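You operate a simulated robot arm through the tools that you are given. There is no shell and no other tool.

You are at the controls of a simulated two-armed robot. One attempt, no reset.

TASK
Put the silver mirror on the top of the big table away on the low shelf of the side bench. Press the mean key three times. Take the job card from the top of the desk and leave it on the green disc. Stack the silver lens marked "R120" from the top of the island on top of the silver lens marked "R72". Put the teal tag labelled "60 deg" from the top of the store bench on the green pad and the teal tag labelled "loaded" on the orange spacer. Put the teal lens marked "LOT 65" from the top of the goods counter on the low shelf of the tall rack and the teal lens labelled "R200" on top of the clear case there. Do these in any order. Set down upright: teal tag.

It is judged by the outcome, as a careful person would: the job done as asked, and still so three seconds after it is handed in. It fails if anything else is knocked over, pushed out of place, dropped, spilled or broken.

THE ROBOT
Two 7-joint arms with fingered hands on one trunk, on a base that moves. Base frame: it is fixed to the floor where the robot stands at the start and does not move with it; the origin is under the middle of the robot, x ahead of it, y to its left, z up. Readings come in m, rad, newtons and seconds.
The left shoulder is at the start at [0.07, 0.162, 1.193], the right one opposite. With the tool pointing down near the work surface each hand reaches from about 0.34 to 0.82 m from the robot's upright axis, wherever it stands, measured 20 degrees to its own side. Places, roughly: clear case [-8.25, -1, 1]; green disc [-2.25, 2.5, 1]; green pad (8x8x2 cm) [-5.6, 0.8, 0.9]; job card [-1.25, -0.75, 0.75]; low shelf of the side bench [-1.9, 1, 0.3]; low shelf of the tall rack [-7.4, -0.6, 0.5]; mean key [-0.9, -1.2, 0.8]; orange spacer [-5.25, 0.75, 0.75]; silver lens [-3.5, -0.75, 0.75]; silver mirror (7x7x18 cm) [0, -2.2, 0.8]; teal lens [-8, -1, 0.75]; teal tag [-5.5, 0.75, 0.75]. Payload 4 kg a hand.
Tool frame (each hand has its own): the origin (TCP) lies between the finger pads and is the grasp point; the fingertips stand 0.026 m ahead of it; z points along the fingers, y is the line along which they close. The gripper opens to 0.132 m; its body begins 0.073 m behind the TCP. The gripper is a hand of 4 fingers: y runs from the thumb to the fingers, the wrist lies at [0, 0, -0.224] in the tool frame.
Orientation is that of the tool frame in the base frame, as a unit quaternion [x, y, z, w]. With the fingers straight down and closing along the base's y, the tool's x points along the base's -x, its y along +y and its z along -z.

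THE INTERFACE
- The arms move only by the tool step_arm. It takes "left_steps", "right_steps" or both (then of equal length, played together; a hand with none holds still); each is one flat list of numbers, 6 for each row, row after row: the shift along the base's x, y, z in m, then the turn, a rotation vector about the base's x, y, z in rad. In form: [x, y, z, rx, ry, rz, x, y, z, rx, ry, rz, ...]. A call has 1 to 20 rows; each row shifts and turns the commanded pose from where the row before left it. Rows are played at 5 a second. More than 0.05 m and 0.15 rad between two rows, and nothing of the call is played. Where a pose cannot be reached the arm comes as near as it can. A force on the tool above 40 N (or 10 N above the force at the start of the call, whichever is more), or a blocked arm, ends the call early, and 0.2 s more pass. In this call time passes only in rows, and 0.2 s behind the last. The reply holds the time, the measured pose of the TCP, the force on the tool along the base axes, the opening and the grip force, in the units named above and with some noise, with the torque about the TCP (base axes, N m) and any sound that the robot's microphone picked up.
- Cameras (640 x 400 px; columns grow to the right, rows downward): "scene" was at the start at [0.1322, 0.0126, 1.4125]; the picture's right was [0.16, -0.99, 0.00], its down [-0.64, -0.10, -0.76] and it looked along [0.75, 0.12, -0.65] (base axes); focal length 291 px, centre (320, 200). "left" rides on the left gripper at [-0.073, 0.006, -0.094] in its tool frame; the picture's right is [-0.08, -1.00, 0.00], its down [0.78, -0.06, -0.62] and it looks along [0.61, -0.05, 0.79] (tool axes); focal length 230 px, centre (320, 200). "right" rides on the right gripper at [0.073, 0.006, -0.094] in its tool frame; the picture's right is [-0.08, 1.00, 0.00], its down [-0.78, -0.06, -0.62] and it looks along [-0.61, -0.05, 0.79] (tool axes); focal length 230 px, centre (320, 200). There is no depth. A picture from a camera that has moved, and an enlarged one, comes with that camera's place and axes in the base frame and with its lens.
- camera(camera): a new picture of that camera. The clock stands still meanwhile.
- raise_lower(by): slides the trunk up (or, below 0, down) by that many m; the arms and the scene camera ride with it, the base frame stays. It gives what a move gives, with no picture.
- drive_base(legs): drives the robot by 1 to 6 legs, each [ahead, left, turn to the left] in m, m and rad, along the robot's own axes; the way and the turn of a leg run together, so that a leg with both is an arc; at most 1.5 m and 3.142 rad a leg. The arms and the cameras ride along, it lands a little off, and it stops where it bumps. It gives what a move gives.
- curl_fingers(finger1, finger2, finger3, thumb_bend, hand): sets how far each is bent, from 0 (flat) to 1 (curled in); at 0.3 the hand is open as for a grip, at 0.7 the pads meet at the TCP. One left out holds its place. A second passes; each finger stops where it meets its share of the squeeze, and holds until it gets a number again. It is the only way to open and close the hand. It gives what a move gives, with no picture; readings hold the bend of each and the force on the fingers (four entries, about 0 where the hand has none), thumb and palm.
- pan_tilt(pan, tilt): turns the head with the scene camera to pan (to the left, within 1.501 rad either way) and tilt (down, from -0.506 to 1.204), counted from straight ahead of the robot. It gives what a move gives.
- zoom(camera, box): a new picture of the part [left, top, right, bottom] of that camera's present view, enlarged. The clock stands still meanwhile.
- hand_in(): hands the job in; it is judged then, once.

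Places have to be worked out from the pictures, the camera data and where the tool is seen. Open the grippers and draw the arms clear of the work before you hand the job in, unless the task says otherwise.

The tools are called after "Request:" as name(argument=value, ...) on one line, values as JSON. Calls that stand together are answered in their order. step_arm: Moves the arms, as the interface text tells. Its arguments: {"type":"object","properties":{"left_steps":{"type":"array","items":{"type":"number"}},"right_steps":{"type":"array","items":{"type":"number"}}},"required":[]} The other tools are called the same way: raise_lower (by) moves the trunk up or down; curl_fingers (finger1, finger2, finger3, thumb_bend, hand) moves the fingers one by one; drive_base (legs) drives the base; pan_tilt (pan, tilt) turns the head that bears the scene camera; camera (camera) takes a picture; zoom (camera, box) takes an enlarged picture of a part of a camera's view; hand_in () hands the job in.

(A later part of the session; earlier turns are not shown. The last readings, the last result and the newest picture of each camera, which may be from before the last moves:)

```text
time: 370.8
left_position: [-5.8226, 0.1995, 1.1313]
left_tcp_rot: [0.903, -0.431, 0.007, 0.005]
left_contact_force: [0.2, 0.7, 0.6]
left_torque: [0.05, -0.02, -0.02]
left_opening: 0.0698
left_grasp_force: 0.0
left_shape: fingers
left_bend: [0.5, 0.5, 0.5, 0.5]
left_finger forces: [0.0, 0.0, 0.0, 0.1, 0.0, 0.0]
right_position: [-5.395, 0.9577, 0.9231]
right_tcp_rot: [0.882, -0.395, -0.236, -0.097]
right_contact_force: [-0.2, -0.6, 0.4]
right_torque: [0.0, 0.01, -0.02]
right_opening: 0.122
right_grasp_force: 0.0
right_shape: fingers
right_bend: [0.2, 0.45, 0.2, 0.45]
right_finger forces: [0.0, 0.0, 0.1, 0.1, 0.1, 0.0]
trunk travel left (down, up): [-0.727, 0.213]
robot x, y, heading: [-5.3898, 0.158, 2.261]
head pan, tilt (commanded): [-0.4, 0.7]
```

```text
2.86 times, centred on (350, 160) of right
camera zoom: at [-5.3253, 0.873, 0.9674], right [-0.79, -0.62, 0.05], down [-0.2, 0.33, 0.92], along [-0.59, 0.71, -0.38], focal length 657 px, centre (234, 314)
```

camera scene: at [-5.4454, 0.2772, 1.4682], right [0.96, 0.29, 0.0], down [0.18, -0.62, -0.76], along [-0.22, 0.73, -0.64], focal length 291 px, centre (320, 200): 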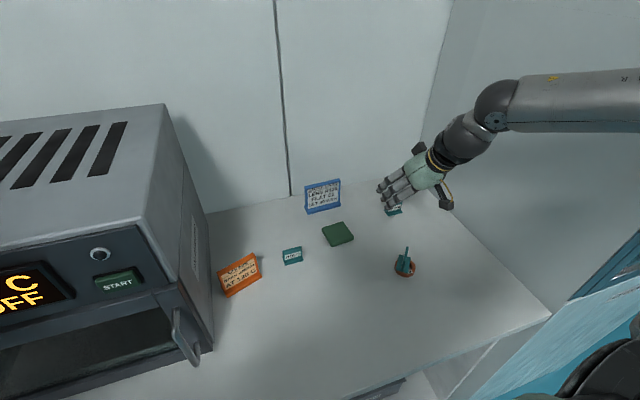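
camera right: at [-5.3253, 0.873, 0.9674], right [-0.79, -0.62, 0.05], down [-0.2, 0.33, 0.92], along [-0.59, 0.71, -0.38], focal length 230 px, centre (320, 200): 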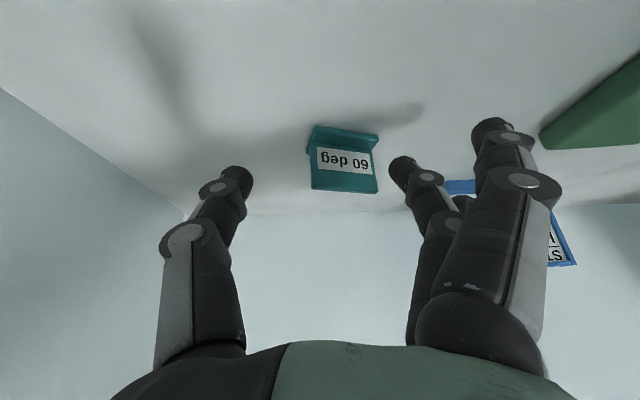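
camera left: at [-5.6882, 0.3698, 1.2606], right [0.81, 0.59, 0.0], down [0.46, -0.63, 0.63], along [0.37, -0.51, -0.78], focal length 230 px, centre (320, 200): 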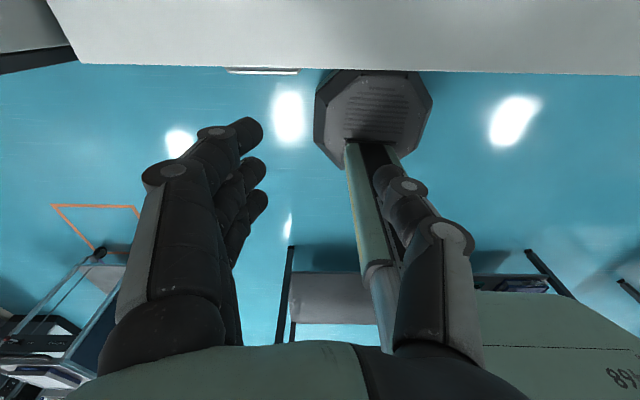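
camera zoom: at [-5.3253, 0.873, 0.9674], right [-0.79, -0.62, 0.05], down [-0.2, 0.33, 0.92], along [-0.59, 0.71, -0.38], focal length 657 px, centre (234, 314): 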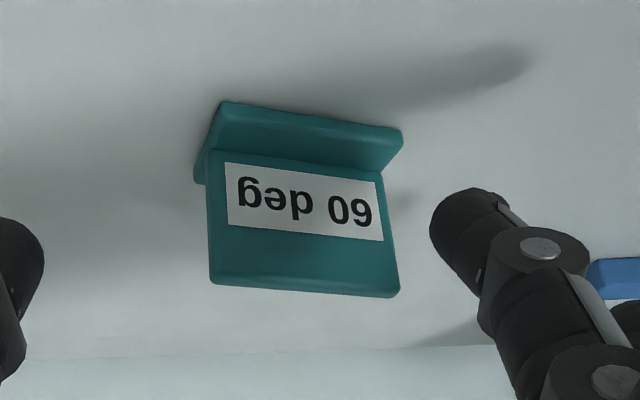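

Now I can see it well: the tag has shifted to about (-5.448,0.987) and turned about 0.2 rad. I curl finger 1, align the hand with the tag, and move in so thumb and middle finger straddle its side edges.

Request:
curl_fingers(hand="right", finger1=1.0, finger2=0.4, finger3=0.2, thumb_bend=0.4)

Request:
step_arm(right_steps=[-0.0088, -0.0077, 0, 0, 0, -0.1, -0.0088, -0.0077, 0, 0, 0, -0.1, -0.013, 0.0142, -0.0105, 0, 0, 0, -0.013, 0.0143, -0.011, 0, 0, 0])

Request:
camera(camera="right")

```text
time: 371.8
left_position: [-5.8217, 0.1995, 1.1307]
left_tcp_rot: [0.903, -0.43, 0.007, 0.006]
left_contact_force: [0.0, -0.5, 1.3]
left_torque: [0.0, -0.04, 0.04]
left_opening: 0.0701
left_grasp_force: 0.1
left_shape: fingers
left_bend: [0.5, 0.5, 0.5, 0.5]
left_finger forces: [0.1, 0.0, 0.0, 0.0, 0.1, 0.0]
right_position: [-5.3964, 0.9572, 0.9235]
right_tcp_rot: [0.882, -0.395, -0.237, -0.097]
right_contact_force: [-0.2, 0.7, 0.7]
right_torque: [0.01, 0.01, -0.01]
right_opening: 0.0534
right_grasp_force: 0.1
right_shape: fingers
right_bend: [1.0, 0.4, 0.2, 0.4]
right_finger forces: [0.0, 0.0, 0.0, 0.0, 0.0, 0.0]
trunk travel left (down, up): [-0.727, 0.213]
robot x, y, heading: [-5.3875, 0.1573, 2.263]
head pan, tilt (commanded): [-0.4, 0.7]
```

```text
time: 372.8
left_position: [-5.8231, 0.2012, 1.1304]
left_tcp_rot: [0.902, -0.431, 0.008, 0.005]
left_contact_force: [0.3, 0.0, -0.2]
left_torque: [-0.03, 0.03, 0.01]
left_opening: 0.0704
left_grasp_force: 0.0
left_shape: fingers
left_bend: [0.5, 0.5, 0.5, 0.5]
left_finger forces: [0.0, 0.1, 0.0, 0.0, 0.0, 0.0]
right_position: [-5.4404, 0.9704, 0.8999]
right_tcp_rot: [0.838, -0.482, -0.225, -0.121]
right_contact_force: [-0.9, 0.5, 0.0]
right_torque: [-0.01, -0.06, -0.02]
right_opening: 0.0536
right_grasp_force: 0.0
right_shape: fingers
right_bend: [1.0, 0.4, 0.2, 0.4]
right_finger forces: [0.1, 0.0, 0.1, 0.1, 0.1, 0.0]
trunk travel left (down, up): [-0.727, 0.213]
robot x, y, heading: [-5.391, 0.1545, 2.264]
head pan, tilt (commanded): [-0.4, 0.7]
```

```text
taken
camera right: at [-5.3875, 0.8736, 0.9453], right [-0.89, -0.45, 0.05], down [-0.13, 0.36, 0.92], along [-0.43, 0.82, -0.38], focal length 230 px, centre (320, 200)
```

right: 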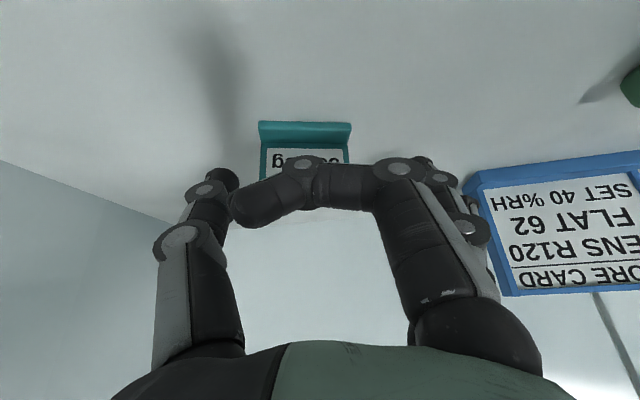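

The tag is level in the view but 8 mm to the thumb side, and my fingertips are about 1 cm past the plate. I correct both and pinch.

Request:
step_arm(right_steps=[0.012, -0.0046, -0.002, 0, 0, 0])

Request:
curl_fingers(hand="right", finger2=0.62, thumb_bend=0.62)

Request:
camera(camera="right")

```text
time: 373.1
left_position: [-5.8205, 0.2011, 1.131]
left_tcp_rot: [0.902, -0.431, 0.008, 0.005]
left_contact_force: [0.8, -0.3, -0.8]
left_torque: [-0.05, 0.01, 0.0]
left_opening: 0.0705
left_grasp_force: 0.0
left_shape: fingers
left_bend: [0.5, 0.5, 0.5, 0.5]
left_finger forces: [0.1, 0.1, 0.0, 0.0, 0.1, 0.1]
right_position: [-5.4282, 0.9658, 0.9001]
right_tcp_rot: [0.839, -0.481, -0.226, -0.12]
right_contact_force: [0.5, -0.1, 0.4]
right_torque: [-0.02, -0.03, 0.03]
right_opening: 0.0534
right_grasp_force: 0.0
right_shape: fingers
right_bend: [1.0, 0.4, 0.2, 0.4]
right_finger forces: [0.1, 0.0, 0.1, 0.1, 0.0, 0.0]
trunk travel left (down, up): [-0.727, 0.213]
robot x, y, heading: [-5.3881, 0.1574, 2.259]
head pan, tilt (commanded): [-0.4, 0.7]
```

```text
time: 374.1
left_position: [-5.823, 0.2007, 1.1317]
left_tcp_rot: [0.902, -0.431, 0.008, 0.004]
left_contact_force: [0.9, -0.2, -0.3]
left_torque: [-0.03, -0.03, -0.03]
left_opening: 0.0703
left_grasp_force: 0.1
left_shape: fingers
left_bend: [0.5, 0.5, 0.5, 0.5]
left_finger forces: [0.1, 0.0, 0.1, 0.0, 0.0, 0.1]
right_position: [-5.4278, 0.9645, 0.8991]
right_tcp_rot: [0.839, -0.481, -0.225, -0.12]
right_contact_force: [0.0, 0.3, -0.2]
right_torque: [-0.02, -0.02, 0.01]
right_opening: 0.044
right_grasp_force: 5.4
right_shape: fingers
right_bend: [1.0, 0.55, 0.2, 0.59]
right_finger forces: [0.0, 5.3, 0.0, 0.0, 5.5, 0.0]
trunk travel left (down, up): [-0.727, 0.213]
robot x, y, heading: [-5.3867, 0.1555, 2.257]
head pan, tilt (commanded): [-0.4, 0.7]
```

```text
taken
camera right: at [-5.3748, 0.8684, 0.9443], right [-0.89, -0.45, 0.05], down [-0.13, 0.36, 0.92], along [-0.43, 0.82, -0.38], focal length 230 px, centre (320, 200)
```

right: 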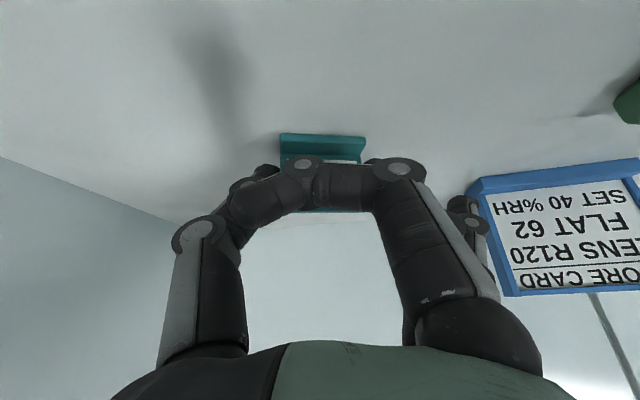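

Thumb and middle finger hold the tag by its sides (5 N each). I squeeze a little more and lift gently.

Request:
curl_fingers(hand="right", finger2=0.66, thumb_bend=0.68)

Request:
step_arm(right_steps=[0, 0, 0.015, 0, 0, 0, 0, 0, 0.025, 0, 0, 0])

Request:
camera(camera="right")

Request:
zoom(camera="scene", box=[340, 150, 440, 240])

```text
time: 375.1
left_position: [-5.8226, 0.2001, 1.131]
left_tcp_rot: [0.903, -0.43, 0.007, 0.005]
left_contact_force: [-0.3, -0.7, -0.3]
left_torque: [-0.04, -0.01, 0.01]
left_opening: 0.0703
left_grasp_force: 0.1
left_shape: fingers
left_bend: [0.5, 0.5, 0.5, 0.5]
left_finger forces: [0.0, 0.1, 0.0, 0.1, 0.0, 0.0]
right_position: [-5.4275, 0.9645, 0.8995]
right_tcp_rot: [0.838, -0.482, -0.225, -0.121]
right_contact_force: [-1.2, -0.3, -0.2]
right_torque: [0.04, -0.02, 0.0]
right_opening: 0.0396
right_grasp_force: 0.1
right_shape: fingers
right_bend: [1.0, 0.66, 0.2, 0.68]
right_finger forces: [0.1, 0.1, 0.0, 0.0, 0.1, 0.1]
trunk travel left (down, up): [-0.727, 0.213]
robot x, y, heading: [-5.3926, 0.1605, 2.259]
head pan, tilt (commanded): [-0.4, 0.7]
```

```text
time: 375.8
left_position: [-5.823, 0.2, 1.13]
left_tcp_rot: [0.902, -0.431, 0.008, 0.005]
left_contact_force: [-0.4, 0.1, -0.2]
left_torque: [0.0, 0.0, 0.04]
left_opening: 0.0701
left_grasp_force: 0.1
left_shape: fingers
left_bend: [0.5, 0.5, 0.5, 0.5]
left_finger forces: [0.1, 0.0, 0.0, 0.1, 0.1, 0.1]
right_position: [-5.4261, 0.9642, 0.9394]
right_tcp_rot: [0.838, -0.482, -0.226, -0.122]
right_contact_force: [-0.6, 0.3, -0.4]
right_torque: [0.03, -0.04, 0.0]
right_opening: 0.0395
right_grasp_force: 0.1
right_shape: fingers
right_bend: [1.0, 0.66, 0.2, 0.68]
right_finger forces: [0.0, 0.1, 0.0, 0.1, 0.1, 0.0]
trunk travel left (down, up): [-0.727, 0.213]
robot x, y, heading: [-5.3877, 0.1586, 2.257]
head pan, tilt (commanded): [-0.4, 0.7]
```

```text
taken
camera right: at [-5.3754, 0.868, 0.9846], right [-0.89, -0.45, 0.05], down [-0.13, 0.36, 0.92], along [-0.43, 0.82, -0.38], focal length 230 px, centre (320, 200)
```

right: 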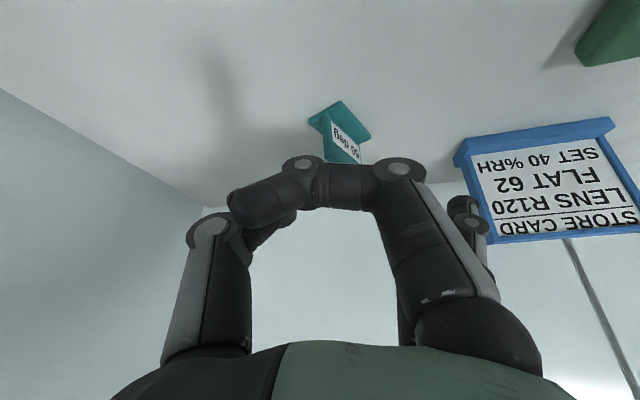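

```text
4.44 times, centred on (390, 195) of scene
camera zoom: at [-5.4461, 0.2756, 1.4682], right [0.96, 0.29, 0.0], down [0.18, -0.62, -0.77], along [-0.22, 0.73, -0.64], focal length 1292 px, centre (9, 222)
```

zoom: 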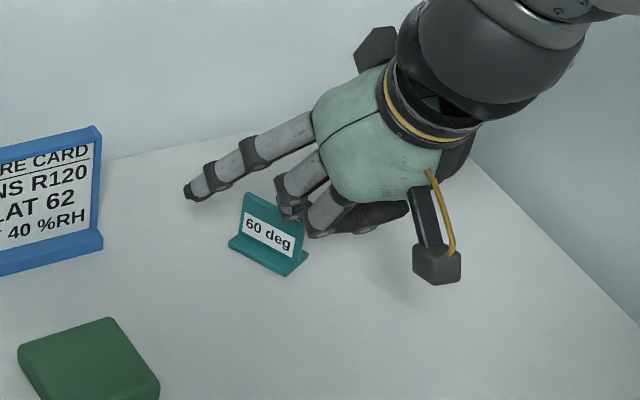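

The pinch slipped, but the tag is still standing upright, only turned — and its plate now faces so that the hand's natural orientation closes across its thickness. I rise, open the fingers, and realign the hand to that.

Request:
step_arm(right_steps=[0, 0, 0.045, 0, 0, 0, 0, 0, 0.015, 0, 0, 0.13, 0, 0, 0, 0, 0, 0.13, 0, 0, 0, 0, 0, 0.13, 0, 0, 0, 0, 0, 0.13])

Request:
curl_fingers(hand="right", finger1=0.48, finger2=0.48, finger3=0.48, thumb_bend=0.48)

Request:
camera(camera="right")

Request:
camera(camera="scene")

```text
time: 376.9
left_position: [-5.8222, 0.2017, 1.1305]
left_tcp_rot: [0.902, -0.431, 0.007, 0.005]
left_contact_force: [0.0, -0.1, -0.3]
left_torque: [0.0, -0.02, -0.01]
left_opening: 0.07
left_grasp_force: 0.1
left_shape: fingers
left_bend: [0.5, 0.5, 0.5, 0.5]
left_finger forces: [0.1, 0.0, 0.1, 0.0, 0.1, 0.1]
right_position: [-5.4269, 0.9656, 0.999]
right_tcp_rot: [0.934, -0.248, -0.249, -0.059]
right_contact_force: [0.1, 0.0, 1.3]
right_torque: [0.0, 0.03, 0.01]
right_opening: 0.0398
right_grasp_force: 0.1
right_shape: fingers
right_bend: [1.0, 0.66, 0.2, 0.68]
right_finger forces: [0.0, 0.0, 0.2, 0.0, 0.1, 0.0]
trunk travel left (down, up): [-0.727, 0.213]
robot x, y, heading: [-5.3897, 0.1596, 2.262]
head pan, tilt (commanded): [-0.4, 0.7]
```

```text
time: 377.9
left_position: [-5.8222, 0.2006, 1.1314]
left_tcp_rot: [0.903, -0.43, 0.007, 0.004]
left_contact_force: [0.6, -0.1, -0.6]
left_torque: [0.0, 0.02, -0.01]
left_opening: 0.0701
left_grasp_force: 0.1
left_shape: fingers
left_bend: [0.5, 0.5, 0.5, 0.5]
left_finger forces: [0.0, 0.1, 0.0, 0.0, 0.0, 0.1]
right_position: [-5.4275, 0.9649, 0.9992]
right_tcp_rot: [0.934, -0.25, -0.249, -0.059]
right_contact_force: [0.8, 0.0, 0.4]
right_torque: [0.01, 0.01, -0.02]
right_opening: 0.0766
right_grasp_force: 0.1
right_shape: fingers
right_bend: [0.48, 0.48, 0.48, 0.48]
right_finger forces: [0.0, 0.1, 0.0, 0.0, 0.1, 0.0]
trunk travel left (down, up): [-0.727, 0.213]
robot x, y, heading: [-5.3896, 0.1569, 2.259]
head pan, tilt (commanded): [-0.4, 0.7]
```

```text
taken
camera right: at [-5.3337, 0.9068, 1.0439], right [-0.55, -0.83, 0.05], down [-0.29, 0.25, 0.92], along [-0.78, 0.49, -0.38], focal length 230 px, centre (320, 200)
```

right: 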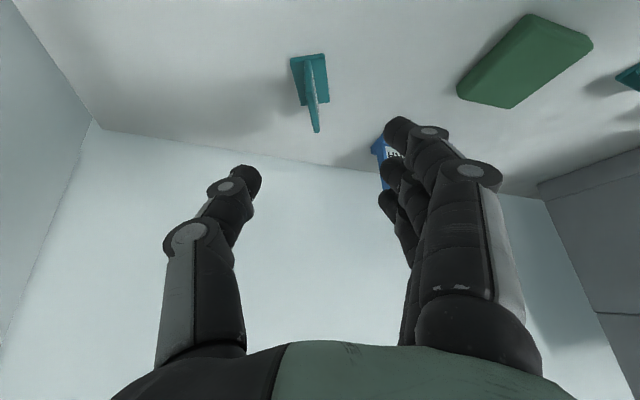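

```text
taken
camera scene: at [-5.4462, 0.2765, 1.4682], right [0.96, 0.29, 0.0], down [0.18, -0.62, -0.76], along [-0.22, 0.73, -0.64], focal length 291 px, centre (320, 200)
```

scene: 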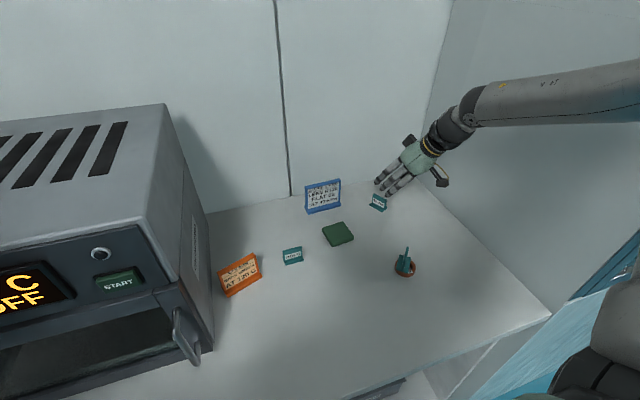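

The tag is now edge-on right between thumb and fingers. I approach two thirds of the way with a slight yaw correction.

Request:
step_arm(right_steps=[-0.0102, 0.0087, -0.03, 0, 0, 0.08, -0.0102, 0.0087, -0.03, 0, 0, 0])

Request:
camera(camera="right")

```text
time: 378.6
left_position: [-5.8215, 0.2019, 1.1312]
left_tcp_rot: [0.903, -0.43, 0.008, 0.004]
left_contact_force: [0.7, -0.4, -0.2]
left_torque: [-0.01, -0.02, 0.0]
left_opening: 0.0701
left_grasp_force: 0.1
left_shape: fingers
left_bend: [0.5, 0.5, 0.5, 0.5]
left_finger forces: [0.1, 0.0, 0.1, 0.0, 0.0, 0.0]
right_position: [-5.4482, 0.9827, 0.9388]
right_tcp_rot: [0.943, -0.212, -0.251, -0.049]
right_contact_force: [0.2, 0.7, 0.0]
right_torque: [0.02, 0.0, 0.01]
right_opening: 0.0765
right_grasp_force: 0.0
right_shape: fingers
right_bend: [0.48, 0.48, 0.48, 0.48]
right_finger forces: [0.0, 0.1, 0.1, 0.0, 0.0, 0.0]
trunk travel left (down, up): [-0.727, 0.213]
robot x, y, heading: [-5.3896, 0.1586, 2.264]
head pan, tilt (commanded): [-0.4, 0.7]
```

```text
taken
camera right: at [-5.35, 0.9327, 0.9835], right [-0.48, -0.87, 0.05], down [-0.31, 0.23, 0.92], along [-0.82, 0.43, -0.38], focal length 230 px, centre (320, 200)
```

right: 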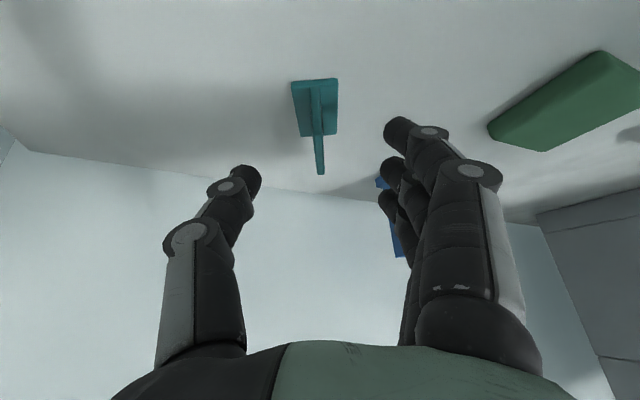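

Centred across, but the tag sits 2 cm nearer along the hand than I thought. I adjust and descend to grasp height, then close all fingers.

Request:
step_arm(right_steps=[0.0104, -0.0055, -0.02, 0, 0, 0, 0, 0, -0.012, 0, 0, 0])

Request:
camera(camera="right")

```text
time: 379.1
left_position: [-5.8225, 0.2001, 1.1311]
left_tcp_rot: [0.902, -0.431, 0.008, 0.004]
left_contact_force: [-0.6, 0.2, 0.3]
left_torque: [-0.01, -0.05, 0.02]
left_opening: 0.0701
left_grasp_force: 0.0
left_shape: fingers
left_bend: [0.5, 0.5, 0.5, 0.5]
left_finger forces: [0.0, 0.1, 0.0, 0.1, 0.0, 0.1]
right_position: [-5.4375, 0.9774, 0.9077]
right_tcp_rot: [0.944, -0.212, -0.25, -0.049]
right_contact_force: [-0.3, -0.5, 0.6]
right_torque: [-0.01, -0.05, 0.01]
right_opening: 0.0765
right_grasp_force: 0.0
right_shape: fingers
right_bend: [0.48, 0.48, 0.48, 0.48]
right_finger forces: [0.1, 0.1, 0.0, 0.1, 0.1, 0.1]
trunk travel left (down, up): [-0.727, 0.213]
robot x, y, heading: [-5.3926, 0.1575, 2.26]
head pan, tilt (commanded): [-0.4, 0.7]
```

```text
taken
camera right: at [-5.339, 0.9265, 0.9516], right [-0.48, -0.87, 0.05], down [-0.31, 0.23, 0.92], along [-0.82, 0.43, -0.38], focal length 230 px, centre (320, 200)
```

right: 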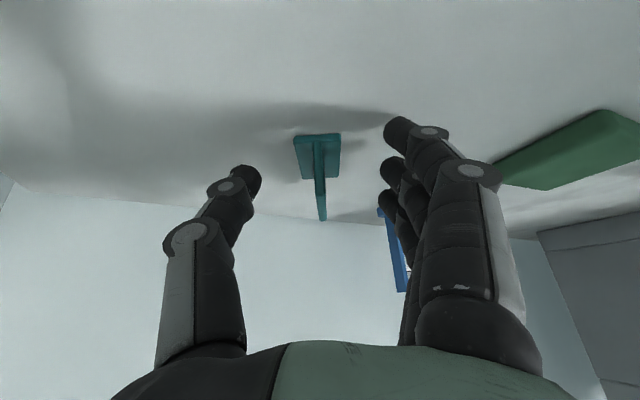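

The plate lies centred in the hand with its top just ahead of the grasp point. I close all fingers on it.

Request:
curl_fingers(hand="right", finger1=0.8, finger2=0.8, finger3=0.8, thumb_bend=0.8)

Request:
camera(camera="right")

Request:
zoom(camera="scene", box=[340, 150, 440, 240])

```text
time: 380.1
left_position: [-5.8226, 0.2015, 1.1306]
left_tcp_rot: [0.903, -0.43, 0.007, 0.005]
left_contact_force: [-0.7, -0.8, 0.9]
left_torque: [-0.02, -0.02, 0.01]
left_opening: 0.0701
left_grasp_force: 0.0
left_shape: fingers
left_bend: [0.5, 0.5, 0.5, 0.5]
left_finger forces: [0.0, 0.0, 0.1, 0.1, 0.0, 0.0]
right_position: [-5.4362, 0.978, 0.9068]
right_tcp_rot: [0.943, -0.212, -0.251, -0.049]
right_contact_force: [-0.1, 0.8, -0.4]
right_torque: [0.0, 0.05, 0.02]
right_opening: 0.0106
right_grasp_force: 18.3
right_shape: fingers
right_bend: [0.8, 0.73, 0.77, 0.72]
right_finger forces: [0.0, 11.9, 6.5, 0.0, 19.1, 0.1]
trunk travel left (down, up): [-0.727, 0.213]
robot x, y, heading: [-5.3896, 0.1585, 2.259]
head pan, tilt (commanded): [-0.4, 0.7]
```

```text
taken
camera right: at [-5.3389, 0.9263, 0.952], right [-0.48, -0.87, 0.05], down [-0.31, 0.23, 0.92], along [-0.82, 0.43, -0.38], focal length 230 px, centre (320, 200)
```

right: 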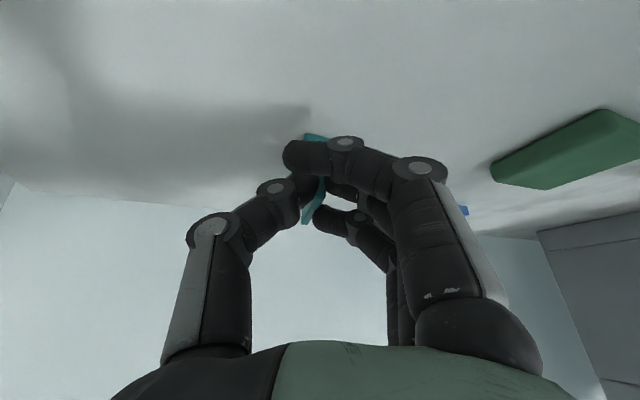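

```text
4.44 times, centred on (390, 195) of scene
camera zoom: at [-5.4462, 0.2769, 1.4682], right [0.96, 0.29, 0.0], down [0.18, -0.62, -0.76], along [-0.22, 0.73, -0.64], focal length 1292 px, centre (9, 222)
```

zoom: 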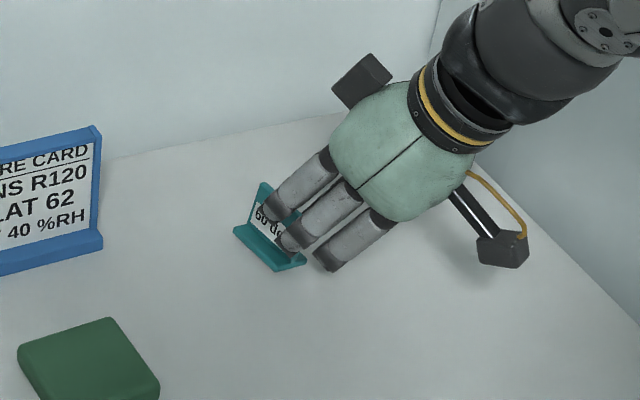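

Gripped firmly (19 N) by the middle and third finger against the thumb. I lift and check how level it hangs.

Request:
step_arm(right_steps=[0, 0, 0.02, 0, 0, 0, 0, 0, 0.03, 0, 0, 0])

Request:
zoom(camera="scene", box=[350, 160, 420, 220])

Request:
zoom(camera="right", box=[240, 100, 400, 240])

```text
time: 380.8
left_position: [-5.823, 0.1991, 1.1302]
left_tcp_rot: [0.902, -0.432, 0.007, 0.004]
left_contact_force: [0.0, 0.4, -0.4]
left_torque: [0.03, -0.02, 0.02]
left_opening: 0.0703
left_grasp_force: 0.0
left_shape: fingers
left_bend: [0.5, 0.5, 0.5, 0.5]
left_finger forces: [0.0, 0.0, 0.1, 0.0, 0.0, 0.0]
right_position: [-5.4377, 0.9761, 0.959]
right_tcp_rot: [0.943, -0.211, -0.251, -0.048]
right_contact_force: [0.1, 0.1, -0.3]
right_torque: [0.05, -0.02, 0.01]
right_opening: 0.0106
right_grasp_force: 18.9
right_shape: fingers
right_bend: [0.8, 0.73, 0.77, 0.72]
right_finger forces: [0.1, 11.9, 6.4, 0.0, 19.0, 0.0]
trunk travel left (down, up): [-0.727, 0.213]
robot x, y, heading: [-5.3903, 0.1574, 2.261]
head pan, tilt (commanded): [-0.4, 0.7]
```

```text
6.67 times, centred on (385, 190) of scene
camera zoom: at [-5.4462, 0.2754, 1.4682], right [0.96, 0.29, 0.0], down [0.18, -0.62, -0.77], along [-0.22, 0.73, -0.64], focal length 1937 px, centre (-113, 267)
```

zoom: 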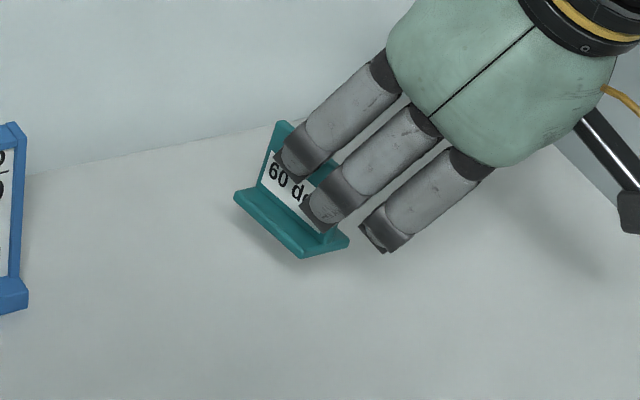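

```text
2.86 times, centred on (320, 170) of right
camera zoom: at [-5.3394, 0.9246, 1.0031], right [-0.48, -0.87, 0.05], down [-0.31, 0.23, 0.92], along [-0.82, 0.43, -0.38], focal length 657 px, centre (320, 286)
```

zoom: 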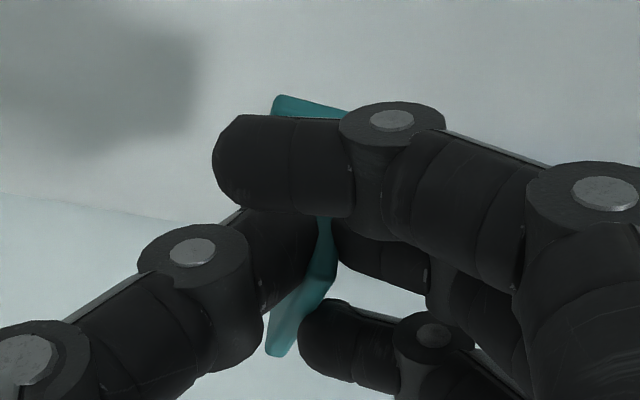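

The tag is held, leaning about 7° in its own plane. I check the green pad's exact place.

Request:
zoom(camera="scene", box=[290, 195, 390, 265])

```text
5.71 times, centred on (340, 230) of scene
camera zoom: at [-5.4462, 0.2754, 1.4682], right [0.96, 0.29, 0.0], down [0.18, -0.62, -0.77], along [-0.22, 0.73, -0.64], focal length 1661 px, centre (206, 29)
```

zoom: 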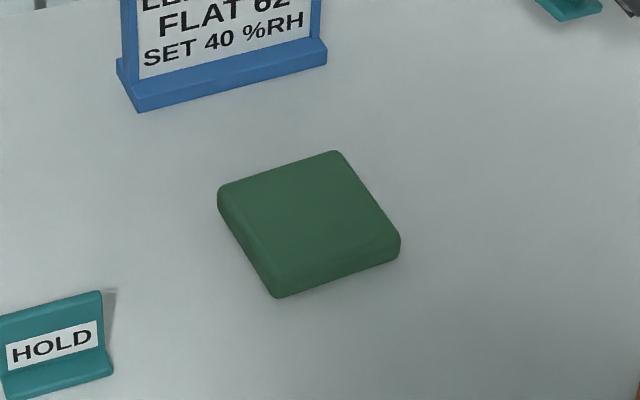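

Pad top centre: (-5.562,0.834,0.873). I raise the tag, turn the hand to a natural angle, correct the lean, and carry it over the pad.

Request:
step_arm(right_steps=[0, 0, 0.03, 0, 0, 0, -0.023, -0.0357, 0, 0, 0, -0.125, -0.023, -0.0357, 0, 0, 0, -0.125, -0.023, -0.0357, 0, 0, 0, -0.125, -0.023, -0.0357, 0, 0, 0, -0.125, -0.0227, -0.0357, 0, -0.115, -0.0335, 0])

Request:
zoom(camera="scene", box=[290, 165, 390, 265])

Request:
camera(camera="right")

```text
time: 382.1
left_position: [-5.8246, 0.1998, 1.13]
left_tcp_rot: [0.902, -0.431, 0.008, 0.004]
left_contact_force: [-0.2, 0.6, -0.1]
left_torque: [0.0, -0.01, 0.05]
left_opening: 0.0701
left_grasp_force: 0.1
left_shape: fingers
left_bend: [0.5, 0.5, 0.5, 0.5]
left_finger forces: [0.1, 0.0, 0.0, 0.0, 0.0, 0.1]
right_position: [-5.5521, 0.7989, 0.9875]
right_tcp_rot: [0.87, -0.45, -0.189, -0.068]
right_contact_force: [-0.4, 0.2, -0.3]
right_torque: [-0.05, 0.03, 0.01]
right_opening: 0.0105
right_grasp_force: 18.1
right_shape: fingers
right_bend: [0.8, 0.73, 0.77, 0.72]
right_finger forces: [0.0, 11.7, 6.5, 0.0, 18.3, 0.0]
trunk travel left (down, up): [-0.727, 0.213]
robot x, y, heading: [-5.3898, 0.1581, 2.261]
head pan, tilt (commanded): [-0.4, 0.7]
```

```text
4.00 times, centred on (340, 215) of scene
camera zoom: at [-5.4478, 0.2763, 1.4681], right [0.96, 0.29, 0.0], down [0.18, -0.62, -0.76], along [-0.22, 0.73, -0.64], focal length 1162 px, centre (240, 140)
```

zoom: 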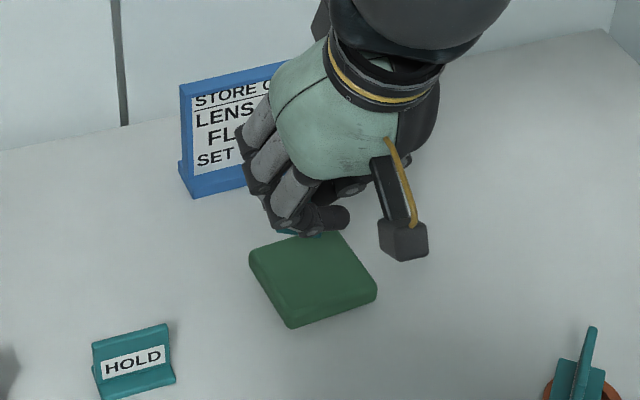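

```text
taken
camera right: at [-5.4926, 0.7129, 1.0442], right [-0.85, -0.53, 0.08], down [-0.19, 0.45, 0.87], along [-0.5, 0.72, -0.49], focal length 230 px, centre (320, 200)
```

right: 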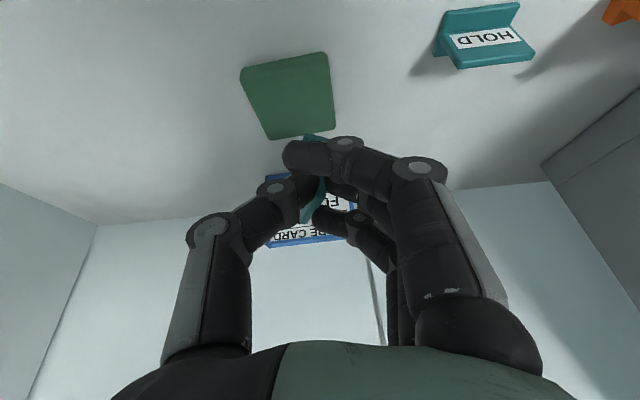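

Both cameras indicate the tag's foot is about 2 cm to the left of and 1.6 cm beyond the pad's centre. I correct by (+2.3,-0.4) cm and lower a bit.

Request:
step_arm(right_steps=[0.0115, -0.0018, -0.015, 0, 0, 0, 0.0115, -0.0019, -0.015, 0, 0, 0])

Request:
zoom(camera="scene", box=[290, 165, 390, 265])

Request:
zoom(camera="right", box=[230, 60, 400, 240])

```text
time: 382.8
left_position: [-5.822, 0.2007, 1.1316]
left_tcp_rot: [0.903, -0.43, 0.007, 0.005]
left_contact_force: [-0.1, 0.0, 0.2]
left_torque: [-0.04, -0.01, -0.01]
left_opening: 0.07
left_grasp_force: 0.0
left_shape: fingers
left_bend: [0.5, 0.5, 0.5, 0.5]
left_finger forces: [0.0, 0.0, 0.0, 0.1, 0.0, 0.1]
right_position: [-5.5292, 0.7939, 0.9572]
right_tcp_rot: [0.87, -0.45, -0.19, -0.066]
right_contact_force: [0.4, -0.8, -0.4]
right_torque: [-0.02, 0.0, 0.01]
right_opening: 0.0101
right_grasp_force: 17.7
right_shape: fingers
right_bend: [0.8, 0.73, 0.77, 0.72]
right_finger forces: [0.0, 11.7, 6.5, 0.1, 18.2, 0.0]
trunk travel left (down, up): [-0.727, 0.213]
robot x, y, heading: [-5.3864, 0.1601, 2.254]
head pan, tilt (commanded): [-0.4, 0.7]
```

```text
4.00 times, centred on (340, 215) of scene
camera zoom: at [-5.446, 0.277, 1.4682], right [0.96, 0.29, 0.0], down [0.18, -0.62, -0.76], along [-0.22, 0.73, -0.64], focal length 1162 px, centre (240, 140)
```

zoom: 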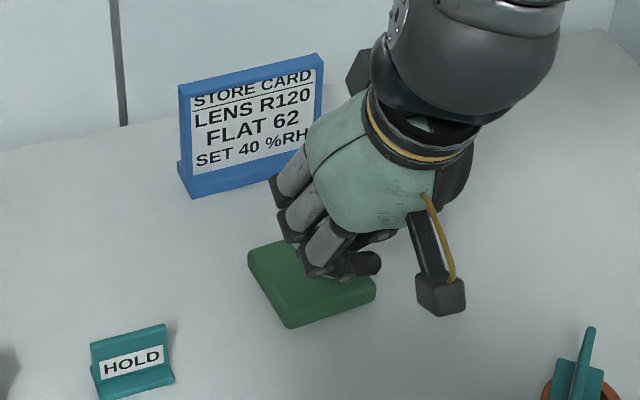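

```text
2.22 times, centred on (315, 150) of right
camera zoom: at [-5.4687, 0.7097, 1.0144], right [-0.85, -0.53, 0.09], down [-0.19, 0.45, 0.87], along [-0.5, 0.72, -0.48], focal length 511 px, centre (331, 311)
```

zoom: 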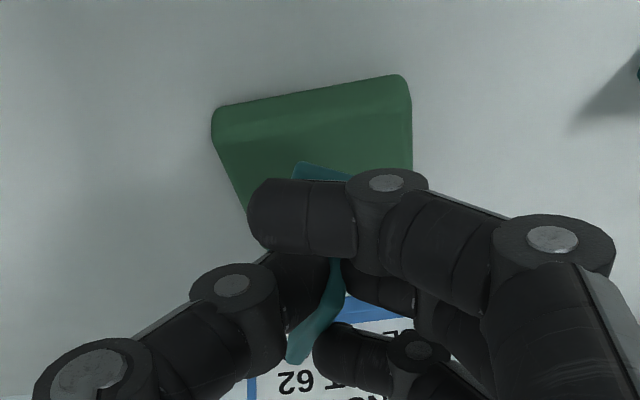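

The tag now sits over the middle of the pad. I lower further in small steps.

Request:
step_arm(right_steps=[0, 0, -0.01, 0, 0, 0])

Request:
step_arm(right_steps=[0, 0, -0.006, 0, 0, 0])

Request:
zoom(camera="right", box=[230, 60, 400, 240])

Request:
zoom(camera="scene", box=[310, 190, 390, 260])

```text
time: 383.1
left_position: [-5.8239, 0.2007, 1.1306]
left_tcp_rot: [0.903, -0.43, 0.007, 0.004]
left_contact_force: [0.5, 0.1, -0.6]
left_torque: [-0.01, 0.0, 0.01]
left_opening: 0.0703
left_grasp_force: 0.0
left_shape: fingers
left_bend: [0.5, 0.5, 0.5, 0.5]
left_finger forces: [0.0, 0.0, 0.0, 0.0, 0.0, 0.0]
right_position: [-5.5297, 0.7956, 0.9485]
right_tcp_rot: [0.87, -0.449, -0.19, -0.068]
right_contact_force: [0.8, -0.4, -0.2]
right_torque: [-0.02, 0.0, 0.03]
right_opening: 0.0105
right_grasp_force: 18.4
right_shape: fingers
right_bend: [0.8, 0.73, 0.77, 0.72]
right_finger forces: [0.0, 11.7, 6.5, 0.0, 18.3, 0.0]
trunk travel left (down, up): [-0.727, 0.213]
robot x, y, heading: [-5.3924, 0.1603, 2.261]
head pan, tilt (commanded): [-0.4, 0.7]
```

```text
time: 383.6
left_position: [-5.8225, 0.2001, 1.1309]
left_tcp_rot: [0.903, -0.431, 0.007, 0.005]
left_contact_force: [0.4, -0.1, -0.6]
left_torque: [-0.03, -0.01, 0.03]
left_opening: 0.0702
left_grasp_force: 0.2
left_shape: fingers
left_bend: [0.5, 0.5, 0.5, 0.5]
left_finger forces: [0.0, 0.1, 0.1, 0.0, 0.0, 0.0]
right_position: [-5.5288, 0.7962, 0.9418]
right_tcp_rot: [0.87, -0.45, -0.19, -0.068]
right_contact_force: [0.1, 0.9, -0.7]
right_torque: [0.04, 0.03, 0.01]
right_opening: 0.0103
right_grasp_force: 18.8
right_shape: fingers
right_bend: [0.8, 0.73, 0.77, 0.72]
right_finger forces: [0.0, 11.7, 6.5, 0.0, 18.2, 0.0]
trunk travel left (down, up): [-0.727, 0.213]
robot x, y, heading: [-5.3892, 0.1585, 2.261]
head pan, tilt (commanded): [-0.4, 0.7]
```

```text
2.22 times, centred on (315, 150) of right
camera zoom: at [-5.4693, 0.7101, 0.9984], right [-0.85, -0.53, 0.09], down [-0.19, 0.45, 0.87], along [-0.5, 0.72, -0.48], focal length 511 px, centre (331, 311)
```

zoom: 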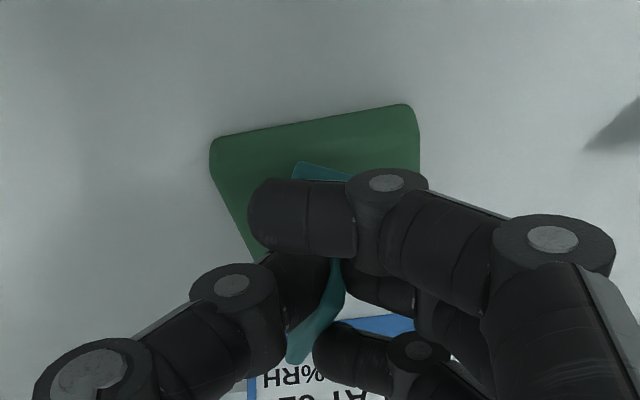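

```text
5.71 times, centred on (350, 225) of scene
camera zoom: at [-5.4464, 0.2767, 1.4682], right [0.96, 0.29, 0.0], down [0.18, -0.62, -0.76], along [-0.22, 0.73, -0.64], focal length 1661 px, centre (149, 57)
```

zoom: 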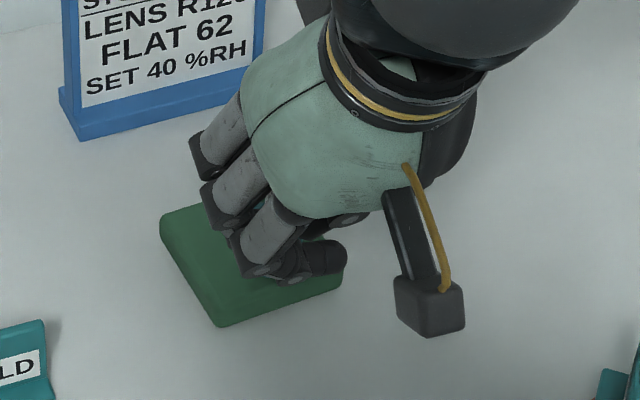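

Good alignment. I continue down in 3–4 mm steps, watching the finger forces.

Request:
step_arm(right_steps=[0, 0, -0.004, 0, 0, 0])

Request:
step_arm(right_steps=[0, 0, -0.003, 0, 0, 0])

Request:
step_arm(right_steps=[0, 0, -0.003, 0, 0, 0])

```text
time: 383.9
left_position: [-5.823, 0.1999, 1.1299]
left_tcp_rot: [0.903, -0.43, 0.008, 0.005]
left_contact_force: [-0.1, -0.9, 0.0]
left_torque: [0.02, 0.03, 0.02]
left_opening: 0.0703
left_grasp_force: 0.1
left_shape: fingers
left_bend: [0.5, 0.5, 0.5, 0.5]
left_finger forces: [0.0, 0.0, 0.0, 0.0, 0.1, 0.1]
right_position: [-5.5294, 0.7946, 0.9375]
right_tcp_rot: [0.87, -0.449, -0.192, -0.066]
right_contact_force: [-0.4, -0.2, -0.3]
right_torque: [0.0, -0.01, -0.05]
right_opening: 0.0104
right_grasp_force: 18.3
right_shape: fingers
right_bend: [0.8, 0.73, 0.77, 0.72]
right_finger forces: [0.0, 11.7, 6.4, 0.1, 18.2, 0.1]
trunk travel left (down, up): [-0.727, 0.213]
robot x, y, heading: [-5.3862, 0.1583, 2.259]
head pan, tilt (commanded): [-0.4, 0.7]
```

```text
time: 384.4
left_position: [-5.8224, 0.2001, 1.1304]
left_tcp_rot: [0.903, -0.43, 0.007, 0.005]
left_contact_force: [0.4, -0.1, 0.3]
left_torque: [-0.02, 0.02, 0.01]
left_opening: 0.0703
left_grasp_force: 0.1
left_shape: fingers
left_bend: [0.5, 0.5, 0.5, 0.5]
left_finger forces: [0.0, 0.0, 0.1, 0.0, 0.0, 0.0]
right_position: [-5.5296, 0.7956, 0.9339]
right_tcp_rot: [0.87, -0.449, -0.192, -0.066]
right_contact_force: [0.0, 0.3, -0.2]
right_torque: [-0.02, -0.01, 0.03]
right_opening: 0.0106
right_grasp_force: 18.3
right_shape: fingers
right_bend: [0.8, 0.73, 0.77, 0.72]
right_finger forces: [0.0, 11.7, 6.5, 0.0, 18.3, 0.0]
trunk travel left (down, up): [-0.727, 0.213]
robot x, y, heading: [-5.391, 0.1597, 2.258]
head pan, tilt (commanded): [-0.4, 0.7]
```

```text
time: 384.8
left_position: [-5.8226, 0.2001, 1.1313]
left_tcp_rot: [0.902, -0.431, 0.007, 0.004]
left_contact_force: [0.1, -0.7, -0.5]
left_torque: [-0.05, 0.04, 0.03]
left_opening: 0.0701
left_grasp_force: 0.0
left_shape: fingers
left_bend: [0.5, 0.5, 0.5, 0.5]
left_finger forces: [0.0, 0.0, 0.0, 0.1, 0.1, 0.0]
right_position: [-5.5293, 0.7947, 0.932]
right_tcp_rot: [0.87, -0.45, -0.191, -0.067]
right_contact_force: [0.1, 0.0, -1.4]
right_torque: [-0.02, 0.03, -0.02]
right_opening: 0.0105
right_grasp_force: 19.0
right_shape: fingers
right_bend: [0.8, 0.73, 0.77, 0.72]
right_finger forces: [0.1, 11.7, 6.5, 0.0, 18.3, 0.0]
trunk travel left (down, up): [-0.727, 0.213]
robot x, y, heading: [-5.3889, 0.1578, 2.264]
head pan, tilt (commanded): [-0.4, 0.7]
```

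Not touching yet; I keep stepping down 3 mm at a time.

Request:
step_arm(right_steps=[0, 0, -0.003, 0, 0, 0])

Request:
step_arm(right_steps=[0, 0, -0.003, 0, 0, 0])

Request:
zoom(camera="right", box=[230, 60, 400, 240])

```text
time: 385.1
left_position: [-5.8223, 0.1994, 1.1307]
left_tcp_rot: [0.902, -0.431, 0.007, 0.004]
left_contact_force: [1.0, -0.2, -0.1]
left_torque: [0.0, 0.01, -0.02]
left_opening: 0.0699
left_grasp_force: 0.0
left_shape: fingers
left_bend: [0.5, 0.5, 0.5, 0.5]
left_finger forces: [0.1, 0.0, 0.0, 0.0, 0.1, 0.0]
right_position: [-5.5287, 0.7942, 0.9289]
right_tcp_rot: [0.87, -0.449, -0.192, -0.067]
right_contact_force: [0.4, -0.8, 2.3]
right_torque: [0.06, 0.01, 0.01]
right_opening: 0.0102
right_grasp_force: 19.3
right_shape: fingers
right_bend: [0.8, 0.73, 0.78, 0.72]
right_finger forces: [0.0, 11.6, 8.2, 0.1, 19.0, 0.0]
trunk travel left (down, up): [-0.727, 0.213]
robot x, y, heading: [-5.3881, 0.1625, 2.261]
head pan, tilt (commanded): [-0.4, 0.7]
```

```text
time: 385.6
left_position: [-5.8224, 0.1982, 1.1304]
left_tcp_rot: [0.903, -0.43, 0.007, 0.003]
left_contact_force: [-0.2, -0.5, 0.8]
left_torque: [0.01, -0.01, 0.0]
left_opening: 0.0701
left_grasp_force: 0.1
left_shape: fingers
left_bend: [0.5, 0.5, 0.5, 0.5]
left_finger forces: [0.0, 0.0, 0.0, 0.0, 0.0, 0.0]
right_position: [-5.5307, 0.7937, 0.9265]
right_tcp_rot: [0.87, -0.449, -0.191, -0.068]
right_contact_force: [-0.5, -3.0, 6.5]
right_torque: [0.14, 0.06, 0.08]
right_opening: 0.0099
right_grasp_force: 21.3
right_shape: fingers
right_bend: [0.8, 0.73, 0.78, 0.72]
right_finger forces: [0.1, 11.9, 10.8, 0.1, 19.6, 0.1]
trunk travel left (down, up): [-0.727, 0.213]
robot x, y, heading: [-5.3928, 0.1609, 2.263]
head pan, tilt (commanded): [-0.4, 0.7]
```

```text
2.22 times, centred on (315, 150) of right
camera zoom: at [-5.4697, 0.7084, 0.9833], right [-0.85, -0.53, 0.09], down [-0.19, 0.45, 0.87], along [-0.5, 0.72, -0.48], focal length 511 px, centre (331, 311)
```

zoom: 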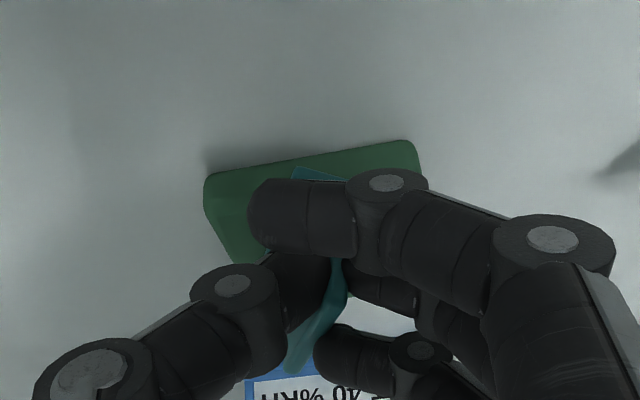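

The tag touches the pad but sits near its front edge. I lift 8 mm, move it 9 mm farther onto the pad, and set it down again.

Request:
step_arm(right_steps=[0, 0, 0.009, 0, 0, 0, -0.0024, 0.009, 0, 0, 0, 0, 0, 0, -0.006, 0, 0, 0])

Request:
step_arm(right_steps=[0, 0, -0.003, 0, 0, 0])

Request:
zoom(camera="right", box=[230, 60, 400, 240])

```text
time: 386.4
left_position: [-5.8229, 0.1989, 1.1309]
left_tcp_rot: [0.902, -0.431, 0.008, 0.004]
left_contact_force: [-0.6, -0.2, -0.1]
left_torque: [-0.01, 0.01, 0.02]
left_opening: 0.0703
left_grasp_force: 0.0
left_shape: fingers
left_bend: [0.5, 0.5, 0.5, 0.5]
left_finger forces: [0.0, 0.0, 0.1, 0.2, 0.0, 0.0]
right_position: [-5.5322, 0.8034, 0.9299]
right_tcp_rot: [0.87, -0.45, -0.191, -0.067]
right_contact_force: [-0.1, -0.8, 1.0]
right_torque: [0.03, -0.01, 0.0]
right_opening: 0.0102
right_grasp_force: 18.6
right_shape: fingers
right_bend: [0.8, 0.73, 0.78, 0.72]
right_finger forces: [0.0, 11.9, 7.3, 0.1, 18.5, 0.0]
trunk travel left (down, up): [-0.727, 0.213]
robot x, y, heading: [-5.3869, 0.1582, 2.263]
head pan, tilt (commanded): [-0.4, 0.7]
```

```text
time: 386.8
left_position: [-5.8229, 0.1995, 1.1303]
left_tcp_rot: [0.903, -0.43, 0.008, 0.004]
left_contact_force: [-0.5, -0.2, 0.3]
left_torque: [0.03, -0.01, -0.03]
left_opening: 0.0701
left_grasp_force: 0.1
left_shape: fingers
left_bend: [0.5, 0.5, 0.5, 0.5]
left_finger forces: [0.0, 0.0, 0.0, 0.0, 0.1, 0.0]
right_position: [-5.5315, 0.8017, 0.9267]
right_tcp_rot: [0.87, -0.449, -0.192, -0.066]
right_contact_force: [-0.6, -3.1, 5.5]
right_torque: [0.11, 0.06, 0.03]
right_opening: 0.0102
right_grasp_force: 21.0
right_shape: fingers
right_bend: [0.8, 0.73, 0.78, 0.72]
right_finger forces: [0.1, 11.8, 10.2, 0.0, 19.5, 0.0]
trunk travel left (down, up): [-0.727, 0.213]
robot x, y, heading: [-5.3907, 0.1614, 2.261]
head pan, tilt (commanded): [-0.4, 0.7]
```

```text
2.22 times, centred on (315, 150) of right
camera zoom: at [-5.472, 0.7175, 0.9834], right [-0.85, -0.53, 0.09], down [-0.19, 0.45, 0.87], along [-0.5, 0.72, -0.48], focal length 511 px, centre (331, 311)
```

zoom: 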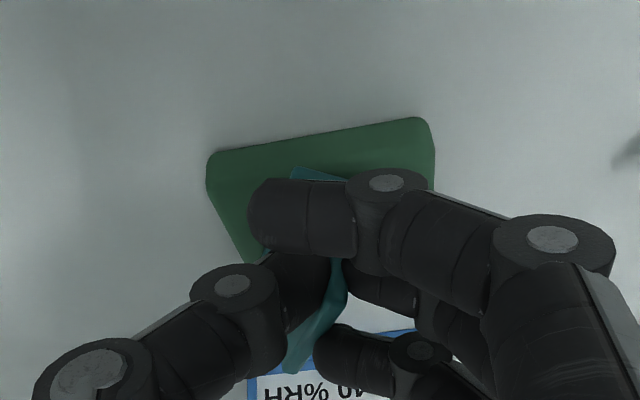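

About 1 cm of margin now. The far end touches first, so I tilt back 0.07 rad to level the foot, then press lightly.

Request:
step_arm(right_steps=[0, 0, 0.001, 0.067, 0.0195, 0])

Request:
step_arm(right_steps=[0, 0, -0.003, 0, 0, 0])

```text
time: 387.1
left_position: [-5.8233, 0.2003, 1.1305]
left_tcp_rot: [0.903, -0.43, 0.008, 0.004]
left_contact_force: [0.2, 0.0, 0.6]
left_torque: [-0.01, -0.03, -0.06]
left_opening: 0.0703
left_grasp_force: 0.1
left_shape: fingers
left_bend: [0.5, 0.5, 0.5, 0.5]
left_finger forces: [0.0, 0.0, 0.0, 0.0, 0.1, 0.1]
right_position: [-5.5303, 0.8031, 0.9266]
right_tcp_rot: [0.866, -0.443, -0.214, -0.092]
right_contact_force: [0.4, 0.4, -0.4]
right_torque: [0.01, -0.01, 0.05]
right_opening: 0.0102
right_grasp_force: 18.3
right_shape: fingers
right_bend: [0.8, 0.73, 0.78, 0.73]
right_finger forces: [0.0, 11.9, 6.6, 0.1, 18.5, 0.1]
trunk travel left (down, up): [-0.727, 0.213]
robot x, y, heading: [-5.3905, 0.1574, 2.26]
head pan, tilt (commanded): [-0.4, 0.7]
```

```text
time: 387.6
left_position: [-5.8223, 0.1986, 1.1315]
left_tcp_rot: [0.902, -0.431, 0.008, 0.004]
left_contact_force: [-0.1, 1.0, 0.5]
left_torque: [0.0, -0.01, 0.0]
left_opening: 0.0704
left_grasp_force: 0.1
left_shape: fingers
left_bend: [0.5, 0.5, 0.5, 0.5]
left_finger forces: [0.0, 0.0, 0.0, 0.1, 0.0, 0.0]
right_position: [-5.5322, 0.8035, 0.9251]
right_tcp_rot: [0.865, -0.443, -0.216, -0.092]
right_contact_force: [0.4, -1.0, 2.6]
right_torque: [0.12, 0.0, 0.02]
right_opening: 0.0105
right_grasp_force: 19.3
right_shape: fingers
right_bend: [0.8, 0.73, 0.78, 0.73]
right_finger forces: [0.0, 11.4, 8.5, 0.1, 19.0, 0.0]
trunk travel left (down, up): [-0.727, 0.213]
robot x, y, heading: [-5.3878, 0.1586, 2.262]
head pan, tilt (commanded): [-0.4, 0.7]
```

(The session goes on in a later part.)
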